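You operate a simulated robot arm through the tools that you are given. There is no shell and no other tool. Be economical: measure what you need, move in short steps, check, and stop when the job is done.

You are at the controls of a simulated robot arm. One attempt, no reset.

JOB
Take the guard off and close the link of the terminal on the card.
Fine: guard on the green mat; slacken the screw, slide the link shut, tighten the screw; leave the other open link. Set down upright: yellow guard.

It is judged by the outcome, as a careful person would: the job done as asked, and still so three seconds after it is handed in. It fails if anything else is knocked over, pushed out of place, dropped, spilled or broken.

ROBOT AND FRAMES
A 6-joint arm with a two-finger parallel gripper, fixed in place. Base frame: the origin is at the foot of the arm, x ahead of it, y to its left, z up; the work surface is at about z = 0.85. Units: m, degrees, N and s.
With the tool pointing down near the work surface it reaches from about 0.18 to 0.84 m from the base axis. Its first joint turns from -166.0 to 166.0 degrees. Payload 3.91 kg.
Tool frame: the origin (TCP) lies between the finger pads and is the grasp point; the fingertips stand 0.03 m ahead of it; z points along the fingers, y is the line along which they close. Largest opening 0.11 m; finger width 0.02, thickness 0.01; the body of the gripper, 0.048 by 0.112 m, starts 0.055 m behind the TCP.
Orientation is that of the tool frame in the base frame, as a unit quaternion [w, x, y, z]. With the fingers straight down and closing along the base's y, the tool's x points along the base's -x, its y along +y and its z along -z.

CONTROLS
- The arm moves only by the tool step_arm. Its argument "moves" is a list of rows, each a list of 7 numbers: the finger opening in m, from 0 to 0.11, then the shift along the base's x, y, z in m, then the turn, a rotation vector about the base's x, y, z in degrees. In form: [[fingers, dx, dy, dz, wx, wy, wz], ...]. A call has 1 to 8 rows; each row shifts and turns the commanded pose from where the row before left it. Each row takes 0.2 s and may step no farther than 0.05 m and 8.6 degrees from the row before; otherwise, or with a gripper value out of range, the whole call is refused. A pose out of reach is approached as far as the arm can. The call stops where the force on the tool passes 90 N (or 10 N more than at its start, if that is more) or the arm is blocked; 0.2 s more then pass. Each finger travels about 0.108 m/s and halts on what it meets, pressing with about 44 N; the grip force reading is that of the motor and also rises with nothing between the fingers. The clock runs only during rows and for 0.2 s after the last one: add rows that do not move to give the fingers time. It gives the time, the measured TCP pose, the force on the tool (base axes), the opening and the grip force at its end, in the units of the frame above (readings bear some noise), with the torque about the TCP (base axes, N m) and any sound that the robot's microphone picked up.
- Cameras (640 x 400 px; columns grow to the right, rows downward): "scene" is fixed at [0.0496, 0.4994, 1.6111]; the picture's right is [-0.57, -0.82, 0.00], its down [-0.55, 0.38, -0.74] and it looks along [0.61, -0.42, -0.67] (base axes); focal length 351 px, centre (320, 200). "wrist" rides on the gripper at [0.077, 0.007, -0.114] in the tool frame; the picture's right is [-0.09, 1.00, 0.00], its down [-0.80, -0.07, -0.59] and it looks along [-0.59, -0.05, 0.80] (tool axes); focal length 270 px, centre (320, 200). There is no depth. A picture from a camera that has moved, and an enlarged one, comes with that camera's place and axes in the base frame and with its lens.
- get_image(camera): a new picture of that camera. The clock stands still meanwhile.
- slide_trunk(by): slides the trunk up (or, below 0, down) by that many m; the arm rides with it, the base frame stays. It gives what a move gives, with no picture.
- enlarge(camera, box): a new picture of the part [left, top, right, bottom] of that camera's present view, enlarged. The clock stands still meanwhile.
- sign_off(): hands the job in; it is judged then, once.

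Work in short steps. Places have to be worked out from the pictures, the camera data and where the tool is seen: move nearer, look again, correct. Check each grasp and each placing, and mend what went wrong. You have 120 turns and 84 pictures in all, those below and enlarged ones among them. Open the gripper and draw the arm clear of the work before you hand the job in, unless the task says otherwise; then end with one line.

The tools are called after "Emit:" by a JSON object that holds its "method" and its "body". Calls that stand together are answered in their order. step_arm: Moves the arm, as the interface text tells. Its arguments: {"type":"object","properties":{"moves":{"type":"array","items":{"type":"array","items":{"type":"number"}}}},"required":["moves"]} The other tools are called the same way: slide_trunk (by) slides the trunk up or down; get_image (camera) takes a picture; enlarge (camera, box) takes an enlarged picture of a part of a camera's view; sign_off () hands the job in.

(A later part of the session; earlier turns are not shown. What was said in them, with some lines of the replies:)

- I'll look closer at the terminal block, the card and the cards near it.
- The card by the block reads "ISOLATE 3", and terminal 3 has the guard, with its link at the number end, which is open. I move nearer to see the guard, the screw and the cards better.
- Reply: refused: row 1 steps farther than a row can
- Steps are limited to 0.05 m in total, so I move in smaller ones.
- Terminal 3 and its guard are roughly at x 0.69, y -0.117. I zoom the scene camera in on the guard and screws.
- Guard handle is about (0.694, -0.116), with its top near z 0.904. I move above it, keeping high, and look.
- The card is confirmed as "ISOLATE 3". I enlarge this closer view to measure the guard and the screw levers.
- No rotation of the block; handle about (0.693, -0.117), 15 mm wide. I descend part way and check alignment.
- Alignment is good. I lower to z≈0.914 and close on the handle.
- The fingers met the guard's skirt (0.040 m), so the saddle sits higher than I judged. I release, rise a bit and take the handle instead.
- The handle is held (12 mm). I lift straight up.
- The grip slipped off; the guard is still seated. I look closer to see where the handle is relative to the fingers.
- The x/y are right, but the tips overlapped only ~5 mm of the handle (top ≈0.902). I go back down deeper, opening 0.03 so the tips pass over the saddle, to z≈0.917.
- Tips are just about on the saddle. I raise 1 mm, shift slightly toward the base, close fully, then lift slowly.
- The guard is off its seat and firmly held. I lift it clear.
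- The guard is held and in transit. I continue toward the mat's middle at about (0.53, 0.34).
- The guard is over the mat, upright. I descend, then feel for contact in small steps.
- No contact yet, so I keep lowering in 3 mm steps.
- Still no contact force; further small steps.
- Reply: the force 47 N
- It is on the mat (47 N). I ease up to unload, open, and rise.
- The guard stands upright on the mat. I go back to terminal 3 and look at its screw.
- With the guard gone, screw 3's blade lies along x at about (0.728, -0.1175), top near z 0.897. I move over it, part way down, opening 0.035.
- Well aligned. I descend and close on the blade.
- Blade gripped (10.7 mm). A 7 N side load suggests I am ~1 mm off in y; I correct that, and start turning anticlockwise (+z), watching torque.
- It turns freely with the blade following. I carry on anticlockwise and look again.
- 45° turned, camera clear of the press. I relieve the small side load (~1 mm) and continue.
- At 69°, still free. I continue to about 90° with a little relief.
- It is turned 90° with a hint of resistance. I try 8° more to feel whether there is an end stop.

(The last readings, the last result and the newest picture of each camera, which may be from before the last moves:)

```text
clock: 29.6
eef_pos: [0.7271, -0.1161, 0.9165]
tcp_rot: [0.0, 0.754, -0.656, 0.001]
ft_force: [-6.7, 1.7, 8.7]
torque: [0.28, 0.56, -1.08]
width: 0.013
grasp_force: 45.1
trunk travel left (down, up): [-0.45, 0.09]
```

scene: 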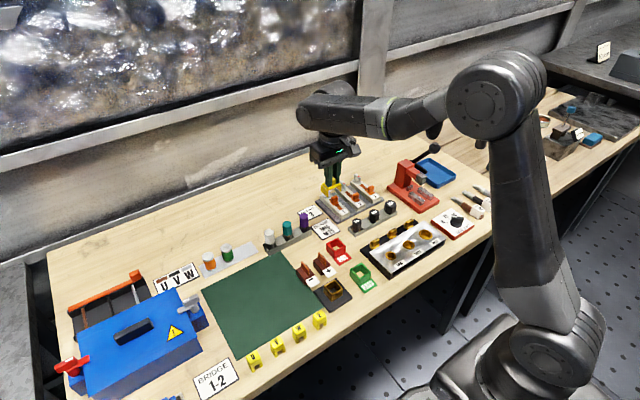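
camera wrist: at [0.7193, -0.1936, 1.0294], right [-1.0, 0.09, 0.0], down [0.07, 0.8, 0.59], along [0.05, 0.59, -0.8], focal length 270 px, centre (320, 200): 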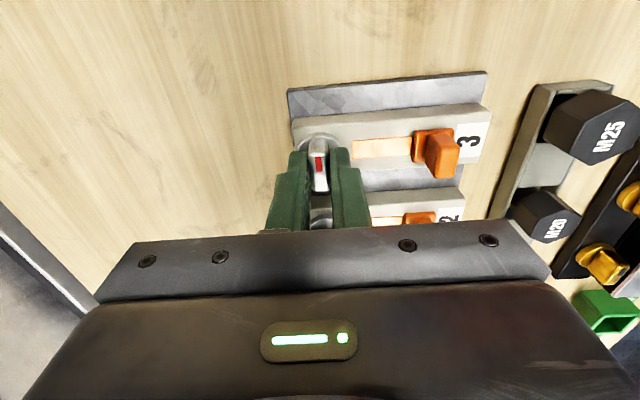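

Torque jumped to -1.1 N m and the width grew, so the stop is at 90° and the screw is slack. I back off the overtravel, open and rise.

Emit:
{"method": "step_arm", "body": {"moves": [[0.0, 0, 0, 0, 0, 0, -4], [0.0, 0, 0, 0, 0, 0, -4], [0.03, 0, 0, 0, 0, 0, 0], [0.03, 0, 0, 0, 0, 0, 0], [0.03, 0, 0, 0.02, 0, 0, 0], [0.03, 0, 0, 0.04, 0, 0, 0], [0.03, 0, 0, 0.03, 0, 0, 0], [0.03, 0, 0, 0, 0, 0, 0]]}}

Emit:
{"method": "enlarge", "body": {"camera": "scene", "box": [310, 160, 390, 220]}}

```text
clock: 31.4
eef_pos: [0.7253, -0.1149, 1.007]
tcp_rot: [0.0, 0.707, -0.707, 0.0]
ft_force: [-1.0, 0.0, 0.2]
torque: [-0.03, 0.02, 0.03]
width: 0.0301
grasp_force: 0.1
trunk travel left (down, up): [-0.45, 0.09]
```

```text
6.67 times, centred on (350, 190) of scene
camera zoom: at [0.0496, 0.4994, 1.6111], right [-0.57, -0.82, 0.0], down [-0.55, 0.38, -0.74], along [0.61, -0.42, -0.67], focal length 2342 px, centre (120, 267)
```

zoom: 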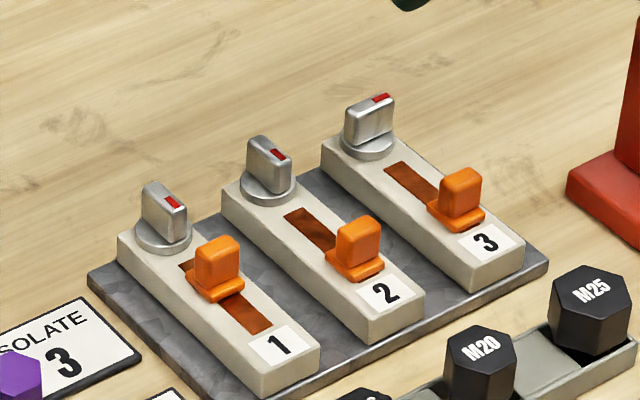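

The blade now lies crosswise, 90° turned. The gripper's present orientation closes along x, good for pushing the link; I move above knob 3 at about (0.658, -0.117) and look.

Emit:
{"method": "step_arm", "body": {"moves": [[0.045, -0.034, 0, 0, 0, 0, 0], [0.045, -0.033, -0.002, 0, 0, 0, 0], [0.045, 0, 0, -0.03, 0, 0, 0], [0.045, 0, 0, 0, 0, 0, 0]]}}

Emit:
{"method": "get_image", "body": {"camera": "wrist"}}

Emit:
{"method": "enlarge", "body": {"camera": "scene", "box": [310, 130, 430, 220]}}

```text
clock: 32.4
eef_pos: [0.6615, -0.1193, 0.9741]
tcp_rot: [0.0, -0.707, 0.707, 0.0]
ft_force: [0.9, -0.4, -0.8]
torque: [-0.01, 0.04, 0.01]
width: 0.0449
grasp_force: 0.1
trunk travel left (down, up): [-0.45, 0.09]
```

```text
41 pictures are left
camera wrist: at [0.6537, -0.1974, 1.0883], right [-1.0, 0.09, 0.0], down [0.07, 0.8, 0.59], along [0.05, 0.59, -0.8], focal length 270 px, centre (320, 200)
```

wrist: 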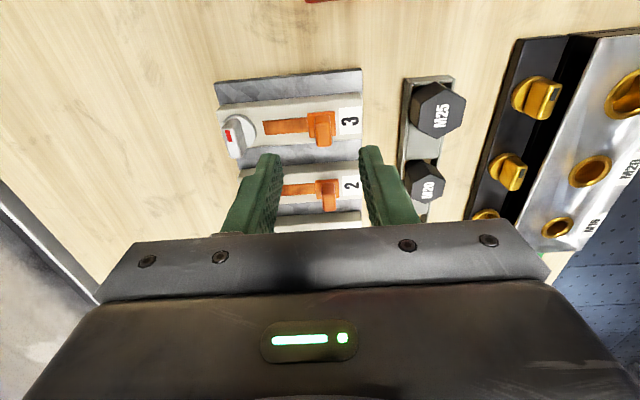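

```text
4.44 times, centred on (370, 175) of scene
camera zoom: at [0.0496, 0.4994, 1.6111], right [-0.57, -0.82, 0.0], down [-0.55, 0.38, -0.74], along [0.61, -0.42, -0.67], focal length 1561 px, centre (98, 311)
```

zoom: 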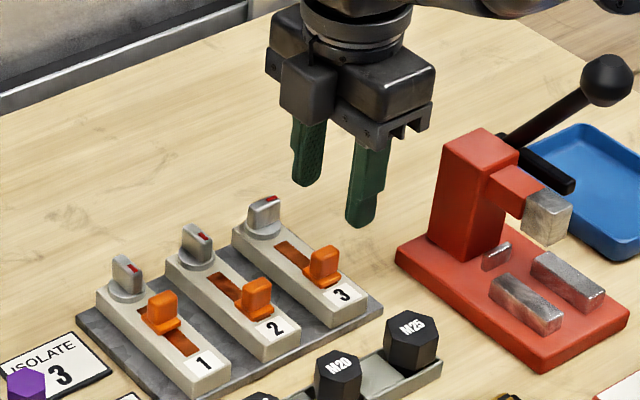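

Knob is about (0.660, -0.118). I lower to just above it and check.

Emit:
{"method": "step_arm", "body": {"moves": [[0.045, 0, 0.001, -0.03, 0, 0, 0], [0.045, 0, 0, 0, 0, 0, 0]]}}

Emit:
{"method": "enlarge", "body": {"camera": "wrist", "box": [220, 80, 420, 230]}}

Emit:
{"method": "enlarge", "body": {"camera": "scene", "box": [330, 160, 400, 216]}}

```text
clock: 33.0
eef_pos: [0.6627, -0.1188, 0.9448]
tcp_rot: [0.0, 0.707, -0.707, -0.001]
ft_force: [0.3, -0.1, -0.6]
torque: [0.01, -0.01, 0.03]
width: 0.0452
grasp_force: 0.1
trunk travel left (down, up): [-0.45, 0.09]
```

```text
2.67 times, centred on (320, 155) of wrist
camera zoom: at [0.654, -0.1962, 1.0584], right [-1.0, 0.09, 0.0], down [0.07, 0.8, 0.59], along [0.05, 0.59, -0.8], focal length 721 px, centre (320, 320)
```

zoom: 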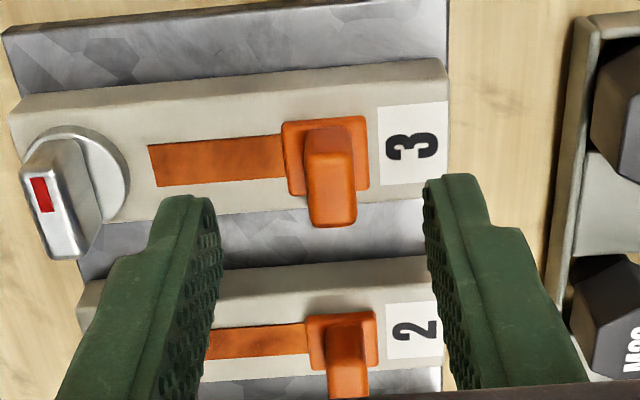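

```text
7.14 times, centred on (365, 188) of scene
camera zoom: at [0.0496, 0.4994, 1.6111], right [-0.57, -0.82, 0.0], down [-0.55, 0.38, -0.74], along [0.61, -0.42, -0.67], focal length 2509 px, centre (-1, 286)
```

zoom: 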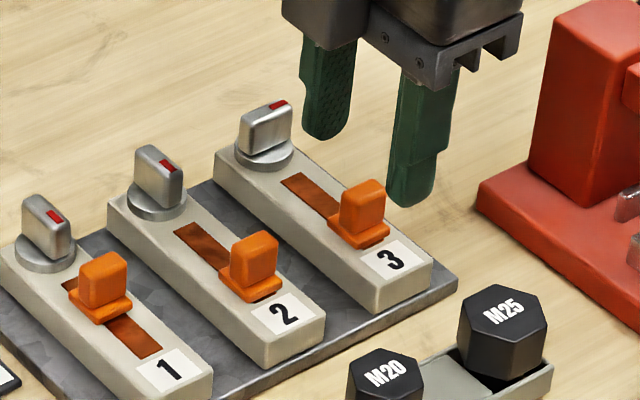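

Knob centre about (0.6585, -0.117). I shift -4 mm in x, descend to z≈0.916 and close.

Emit:
{"method": "step_arm", "body": {"moves": [[0.045, -0.004, 0.0015, 0, 0, 0, 0], [0.045, 0, 0, -0.015, 0, 0, 0], [0.045, 0, 0, -0.01, 0, 0, 0], [0.045, 0, 0, -0.004, 0, 0, 0], [0.02, 0, 0, 0, 0, 0, 0], [0.0, 0, 0, 0, 0, 0, 0], [0.0, 0, 0, 0, 0, 0, 0]]}}

Emit:
{"method": "enlarge", "body": {"camera": "scene", "box": [330, 160, 400, 216]}}

Emit:
{"method": "enlarge", "body": {"camera": "wrist", "box": [220, 80, 420, 230]}}

```text
clock: 34.6
eef_pos: [0.6581, -0.116, 0.9152]
tcp_rot: [-0.001, 0.708, -0.707, 0.0]
ft_force: [14.9, -0.5, 1.8]
torque: [0.21, -0.23, -0.03]
width: 0.0119
grasp_force: 44.5
trunk travel left (down, up): [-0.45, 0.09]
```

```text
7.14 times, centred on (365, 188) of scene
camera zoom: at [0.0496, 0.4994, 1.6111], right [-0.57, -0.82, 0.0], down [-0.55, 0.38, -0.74], along [0.61, -0.42, -0.67], focal length 2509 px, centre (-1, 286)
```

zoom: 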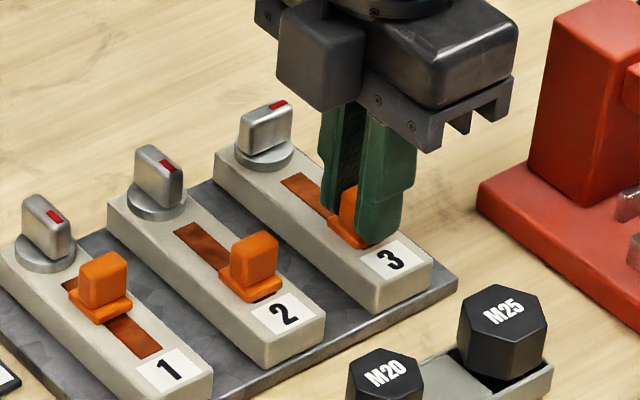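

```text
2.67 times, centred on (320, 155) of wrist
camera zoom: at [0.6512, -0.1937, 1.0295], right [-1.0, 0.09, 0.0], down [0.07, 0.8, 0.59], along [0.05, 0.59, -0.8], focal length 721 px, centre (320, 320)
```

zoom: 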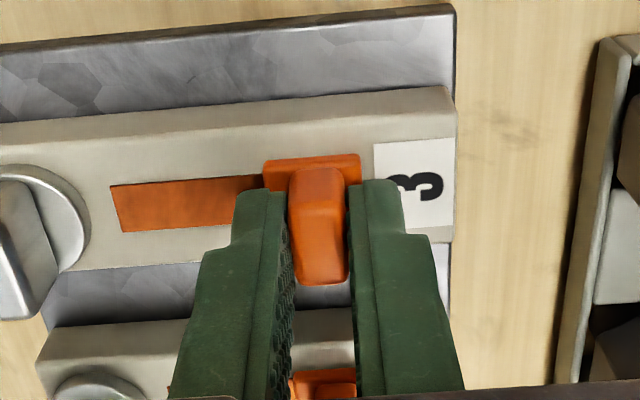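

The knob is held (11.9 mm). I slide it toward the screw in small steps.

Emit:
{"method": "step_arm", "body": {"moves": [[0.0, 0.004, 0, 0, 0, 0, 0], [0.0, 0.005, 0, 0, 0, 0, 0], [0.0, 0.005, 0, 0, 0, 0, 0], [0.0, 0, 0, 0, 0, 0, 0]]}}

Emit:
{"method": "enlarge", "body": {"camera": "scene", "box": [330, 160, 400, 216]}}

```text
clock: 35.6
eef_pos: [0.67, -0.116, 0.9157]
tcp_rot: [0.001, 0.708, -0.707, -0.001]
ft_force: [-0.9, 3.7, -2.3]
torque: [-0.41, -0.03, -0.02]
width: 0.0118
grasp_force: 44.9
trunk travel left (down, up): [-0.45, 0.09]
```

```text
7.14 times, centred on (365, 188) of scene
camera zoom: at [0.0496, 0.4994, 1.6111], right [-0.57, -0.82, 0.0], down [-0.55, 0.38, -0.74], along [0.61, -0.42, -0.67], focal length 2509 px, centre (-1, 286)
```

zoom: 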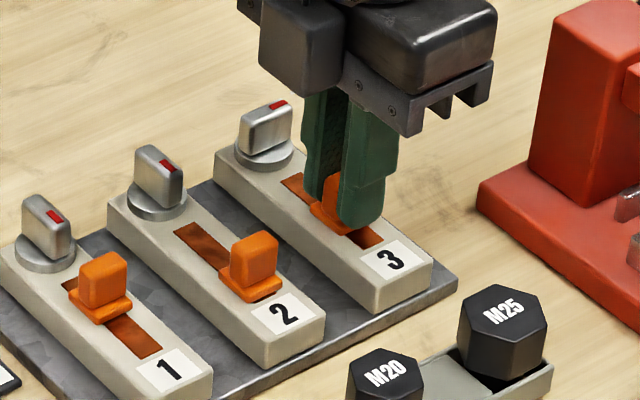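

The link slides freely. I continue toward the stop, which I expect near x≈0.684–0.686.

Emit:
{"method": "step_arm", "body": {"moves": [[0.0, 0.005, 0, 0, 0, 0, 0], [0.0, 0.004, 0, 0, 0, 0, 0], [0.0, 0.003, 0, 0, 0, 0, 0], [0.0, 0, 0, 0, 0, 0, 0]]}}

Emit:
{"method": "enlarge", "body": {"camera": "wrist", "box": [220, 80, 420, 230]}}

```text
clock: 36.6
eef_pos: [0.6848, -0.1157, 0.9155]
tcp_rot: [-0.001, -0.707, 0.708, -0.001]
ft_force: [1.1, -0.2, -3.2]
torque: [0.48, -0.01, -0.09]
width: 0.0115
grasp_force: 45.3
trunk travel left (down, up): [-0.45, 0.09]
```

```text
2.67 times, centred on (320, 155) of wrist
camera zoom: at [0.6759, -0.1937, 1.0295], right [-1.0, 0.09, 0.0], down [0.07, 0.8, 0.59], along [0.05, 0.59, -0.8], focal length 721 px, centre (320, 320)
```

zoom: 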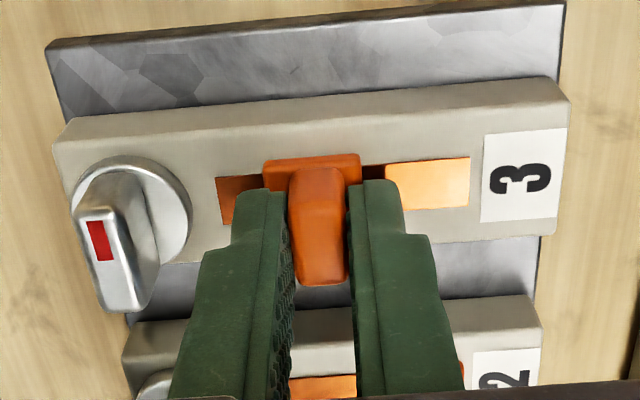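

Some slot still remains and no stop is felt yet; I continue carefully.

Emit:
{"method": "step_arm", "body": {"moves": [[0.0, 0.002, 0, 0, 0, 0, 0], [0.0, 0.002, 0, 0, 0, 0, 0], [0.0, 0, 0, 0, 0, 0, 0]]}}

Emit:
{"method": "enlarge", "body": {"camera": "scene", "box": [310, 160, 400, 225]}}

```text
clock: 37.4
eef_pos: [0.6856, -0.1158, 0.9163]
tcp_rot: [-0.001, -0.706, 0.708, 0.0]
ft_force: [-12.7, 2.2, -3.3]
torque: [-0.06, 0.17, -0.09]
width: 0.0118
grasp_force: 45.1
trunk travel left (down, up): [-0.45, 0.09]
```

```text
6.15 times, centred on (355, 192) of scene
camera zoom: at [0.0496, 0.4994, 1.6111], right [-0.57, -0.82, 0.0], down [-0.55, 0.38, -0.74], along [0.61, -0.42, -0.67], focal length 2161 px, centre (105, 246)
```

zoom: 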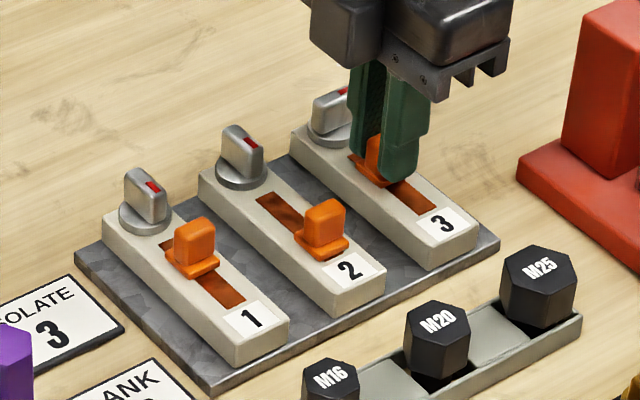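

Resistance of 13 N with the tool stuck at 0.686 suggests the stop. I push 2 mm more to confirm, then relax, release and rise.

Emit:
{"method": "step_arm", "body": {"moves": [[0.0, 0.002, 0, 0, 0, 0, 0], [0.0, 0, 0, 0, 0, 0, 0]]}}

```text
clock: 38.0
eef_pos: [0.6845, -0.1154, 0.9159]
tcp_rot: [-0.002, -0.707, 0.707, 0.001]
ft_force: [-28.5, 5.6, -11.1]
torque: [-0.79, 0.25, -0.03]
width: 0.0117
grasp_force: 45.1
trunk travel left (down, up): [-0.45, 0.09]
```

The stop is confirmed (28 N, no motion). I relax 3 mm of command, open, and rise.

Emit:
{"method": "step_arm", "body": {"moves": [[0.0, -0.003, 0, 0, 0, 0, 0], [0.03, 0, 0, 0, 0, 0, 0], [0.03, 0, 0, 0, 0, 0, 0], [0.03, 0, 0, 0.02, 0, 0, 0], [0.03, 0, 0, 0.03, 0, 0, 0], [0.03, 0, 0, 0, 0, 0, 0]]}}

Emit:
{"method": "enlarge", "body": {"camera": "scene", "box": [310, 160, 400, 225]}}

Emit:
{"method": "get_image", "body": {"camera": "wrist"}}

```text
clock: 39.4
eef_pos: [0.6844, -0.1165, 0.965]
tcp_rot: [0.0, -0.707, 0.707, 0.0]
ft_force: [0.3, 0.7, 0.6]
torque: [-0.01, 0.0, 0.0]
width: 0.0297
grasp_force: 0.1
trunk travel left (down, up): [-0.45, 0.09]
```

```text
6.15 times, centred on (355, 192) of scene
camera zoom: at [0.0496, 0.4994, 1.6111], right [-0.57, -0.82, 0.0], down [-0.55, 0.38, -0.74], along [0.61, -0.42, -0.67], focal length 2161 px, centre (105, 246)
```

zoom: 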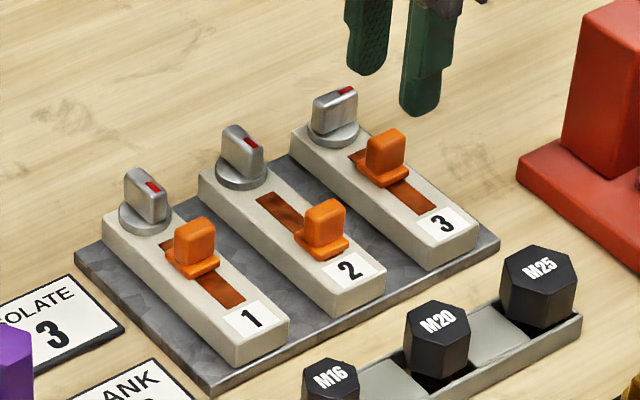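

```text
31 pictures are left
camera wrist: at [0.6769, -0.1939, 1.0789], right [-1.0, 0.09, 0.0], down [0.07, 0.8, 0.59], along [0.05, 0.59, -0.8], focal length 270 px, centre (320, 200)
```

wrist: 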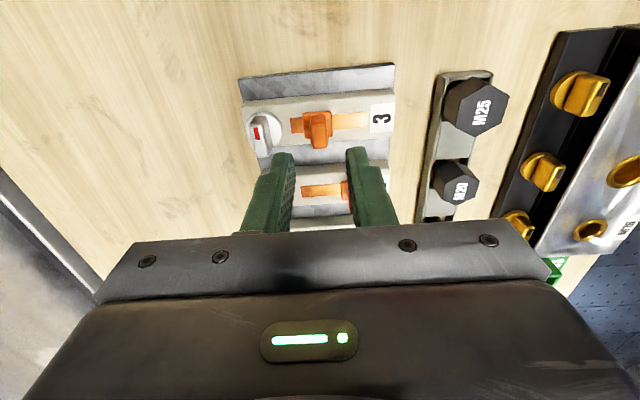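

Link 3 is now at the same place as closed link 1. I move back over screw 3 and grip its blade in the same orientation.

Emit:
{"method": "step_arm", "body": {"moves": [[0.032, 0.022, 0, 0, 0, 0, 0], [0.032, 0.0205, 0.0005, 0, 0, 0, 0], [0.032, 0, 0, -0.02, 0, 0, 0], [0.032, 0, 0, -0.02, 0, 0, 0], [0.032, 0, 0, -0.009, 0, 0, 0], [0.0, 0, 0, 0, 0, 0, 0], [0.0, 0, 0, 0, 0, 0, 0], [0.0, 0, 0, 0, 0, 0, 0]]}}

Emit:
{"method": "enlarge", "body": {"camera": "wrist", "box": [220, 80, 420, 230]}}

```text
clock: 41.2
eef_pos: [0.7264, -0.1151, 0.917]
tcp_rot: [-0.001, 0.707, -0.707, -0.001]
ft_force: [-0.3, -0.2, -1.0]
torque: [-0.05, -0.08, 0.0]
width: 0.011
grasp_force: 44.5
trunk travel left (down, up): [-0.45, 0.09]
```

```text
2.67 times, centred on (320, 155) of wrist
camera zoom: at [0.7195, -0.193, 1.0304], right [-1.0, 0.09, 0.0], down [0.07, 0.8, 0.59], along [0.05, 0.59, -0.8], focal length 721 px, centre (320, 320)
```

zoom: 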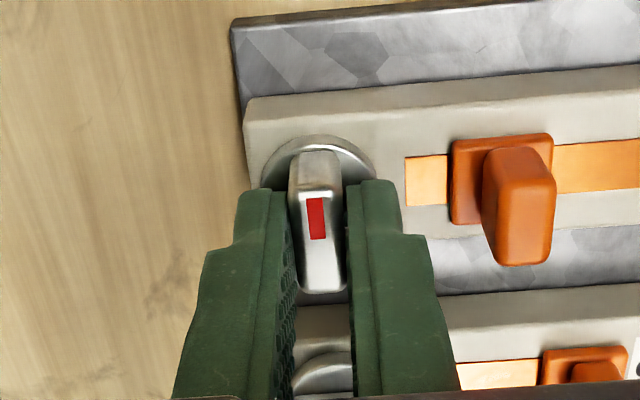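

Blade gripped with negligible side load. I turn it clockwise.

Emit:
{"method": "step_arm", "body": {"moves": [[0.0, 0, 0, 0, 0, 0, -8], [0.0, 0, 0, 0, 0, 0, -8], [0.0, 0, 0, 0, 0, 0, -8], [0.0, 0, 0, 0, 0, 0, -8], [0.0, 0, 0, 0, 0, 0, -8], [0.0, 0, 0, 0, 0, 0, 0]]}}

```text
clock: 42.6
eef_pos: [0.7292, -0.1151, 0.9159]
tcp_rot: [0.0, -0.422, 0.907, -0.001]
ft_force: [7.5, -3.4, 3.9]
torque: [-0.66, 0.45, 0.01]
width: 0.0109
grasp_force: 44.5
trunk travel left (down, up): [-0.45, 0.09]
```

Turning freely at 50° remaining. I relieve slightly and continue to about 90°.

Emit:
{"method": "step_arm", "body": {"moves": [[0.0, 0.0007, -0.0003, 0, 0, 0, -8], [0.0, 0, 0, 0, 0, 0, -8], [0.0, 0, 0, 0, 0, 0, -8], [0.0, 0, 0, 0, 0, 0, -8], [0.0, 0, 0, 0, 0, 0, -8], [0.0, 0, 0, 0, 0, 0, -7], [0.0, 0, 0, 0, 0, 0, 0]]}}

```text
clock: 44.2
eef_pos: [0.7294, -0.1171, 0.9173]
tcp_rot: [0.001, -0.025, 1.0, 0.0]
ft_force: [9.0, -11.5, 5.2]
torque: [-0.31, 0.31, 0.0]
width: 0.011
grasp_force: 44.3
trunk travel left (down, up): [-0.45, 0.09]
```

3° remain. I relieve side load and turn on past nominal to feel the tight stop.

Emit:
{"method": "step_arm", "body": {"moves": [[0.0, 0.0007, -0.001, 0, 0, 0, -3], [0.0, 0, 0, 0, 0, 0, -3], [0.0, 0, 0, 0, 0, 0, -3], [0.0, 0, 0, 0, 0, 0, 0]]}}

Emit:
{"method": "enlarge", "body": {"camera": "wrist", "box": [220, 60, 460, 230]}}

```text
clock: 45.2
eef_pos: [0.7295, -0.1176, 0.916]
tcp_rot: [0.0, 0.052, 0.999, 0.0]
ft_force: [0.7, -11.4, 4.5]
torque: [-0.33, -0.68, 0.73]
width: 0.0109
grasp_force: 44.8
trunk travel left (down, up): [-0.45, 0.09]
```

```text
2.35 times, centred on (340, 145) of wrist
camera zoom: at [0.6525, -0.1037, 1.0304], right [0.19, 0.98, 0.0], down [0.79, -0.15, 0.59], along [0.58, -0.11, -0.8], focal length 636 px, centre (273, 329)
```

zoom: 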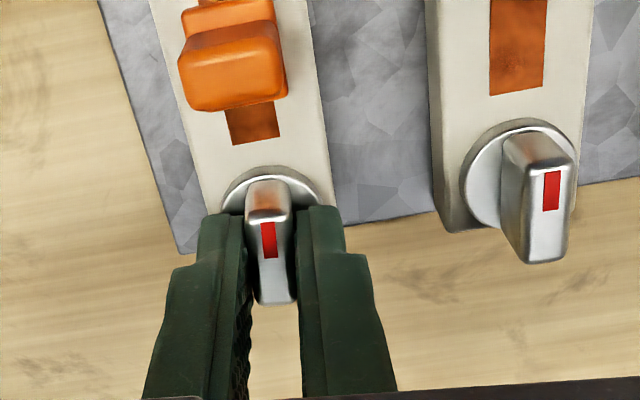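

A torque of +0.73 N m shows the tight stop. I release right here so as not to back it off, and rise.

Emit:
{"method": "step_arm", "body": {"moves": [[0.03, 0, 0, 0, 0, 0, 0], [0.03, 0, 0, 0, 0, 0, 0], [0.03, 0, 0, 0.02, 0, 0, 0], [0.03, 0, 0, 0.04, 0, 0, 6], [0.03, 0, 0, 0.04, 0, 0, 0], [0.03, -0.04, 0, 0.02, 0, 0, 0], [0.03, -0.04, 0, 0, 0, 0, 0], [0.03, 0, 0, 0, 0, 0, 0]]}}

Emit:
{"method": "enlarge", "body": {"camera": "scene", "box": [310, 160, 400, 225]}}

Emit:
{"method": "enlarge", "body": {"camera": "wrist", "box": [260, 60, 460, 200]}}

Emit:
{"method": "get_image", "body": {"camera": "scene"}}

```text
clock: 47.0
eef_pos: [0.6489, -0.116, 1.0383]
tcp_rot: [0.0, 0.002, 1.0, 0.0]
ft_force: [0.6, 0.2, 0.2]
torque: [0.03, -0.04, 0.0]
width: 0.0302
grasp_force: 0.0
trunk travel left (down, up): [-0.45, 0.09]
```

```text
6.15 times, centred on (355, 192) of scene
camera zoom: at [0.0496, 0.4994, 1.6111], right [-0.57, -0.82, 0.0], down [-0.55, 0.38, -0.74], along [0.61, -0.42, -0.67], focal length 2161 px, centre (105, 246)
```

zoom: 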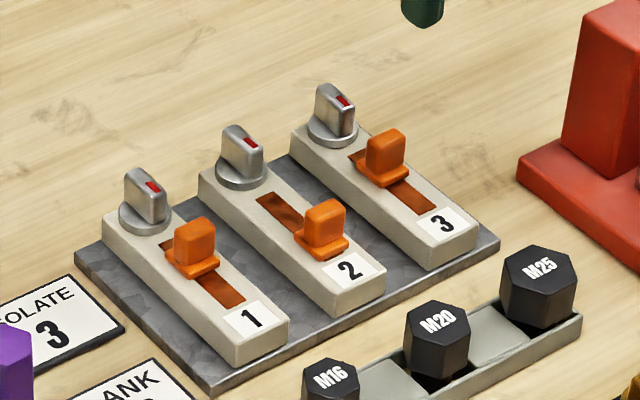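

```text
2.86 times, centred on (360, 130) of wrist
camera zoom: at [0.5711, -0.11, 1.1515], right [0.09, 1.0, 0.0], down [0.8, -0.07, 0.59], along [0.59, -0.05, -0.8], focal length 772 px, centre (206, 400)
```

zoom: 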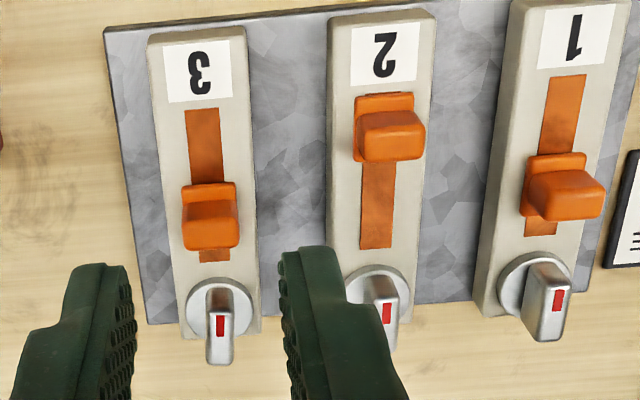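

```text
26 pictures are left
```

scene: 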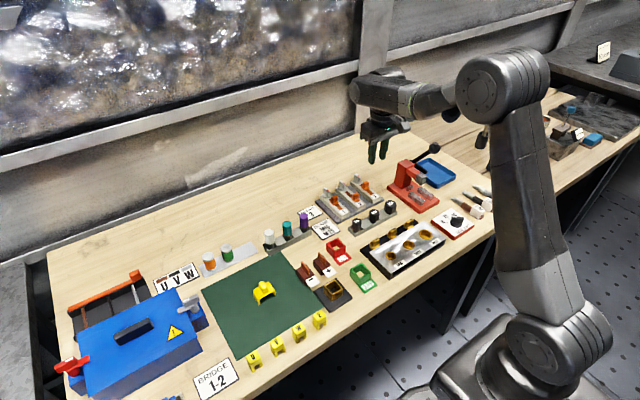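

Everything matches: link 3 closed, screw 3 in line and tight, link 2 still open, and the guard upright on the mat. I open the gripper and draw up clear.

Emit:
{"method": "step_arm", "body": {"moves": [[0.1, -0.02, 0, 0.04, 0, 0, 0], [0.11, -0.03, 0, 0.03, 0, 0, 0], [0.11, -0.04, 0, 0.02, 0, 0, 0], [0.11, -0.04, 0, 0, 0, 0, 0], [0.11, 0, 0, 0, 0, 0, 0]]}}

Emit:
{"method": "sign_off", "body": {}}

```text
clock: 48.2
eef_pos: [0.5174, -0.1162, 1.1285]
tcp_rot: [0.0, 0.001, 1.0, 0.0]
ft_force: [-0.5, 0.9, 0.1]
torque: [0.0, -0.02, 0.02]
width: 0.1098
grasp_force: 0.0
trunk travel left (down, up): [-0.45, 0.09]
```

```text
The job is handed in.
```

Terminal 3, the one on the card, now has its link closed and its screw tight; the guard stands upright on the green mat, link 2 is still open, and I saw nothing else moved.
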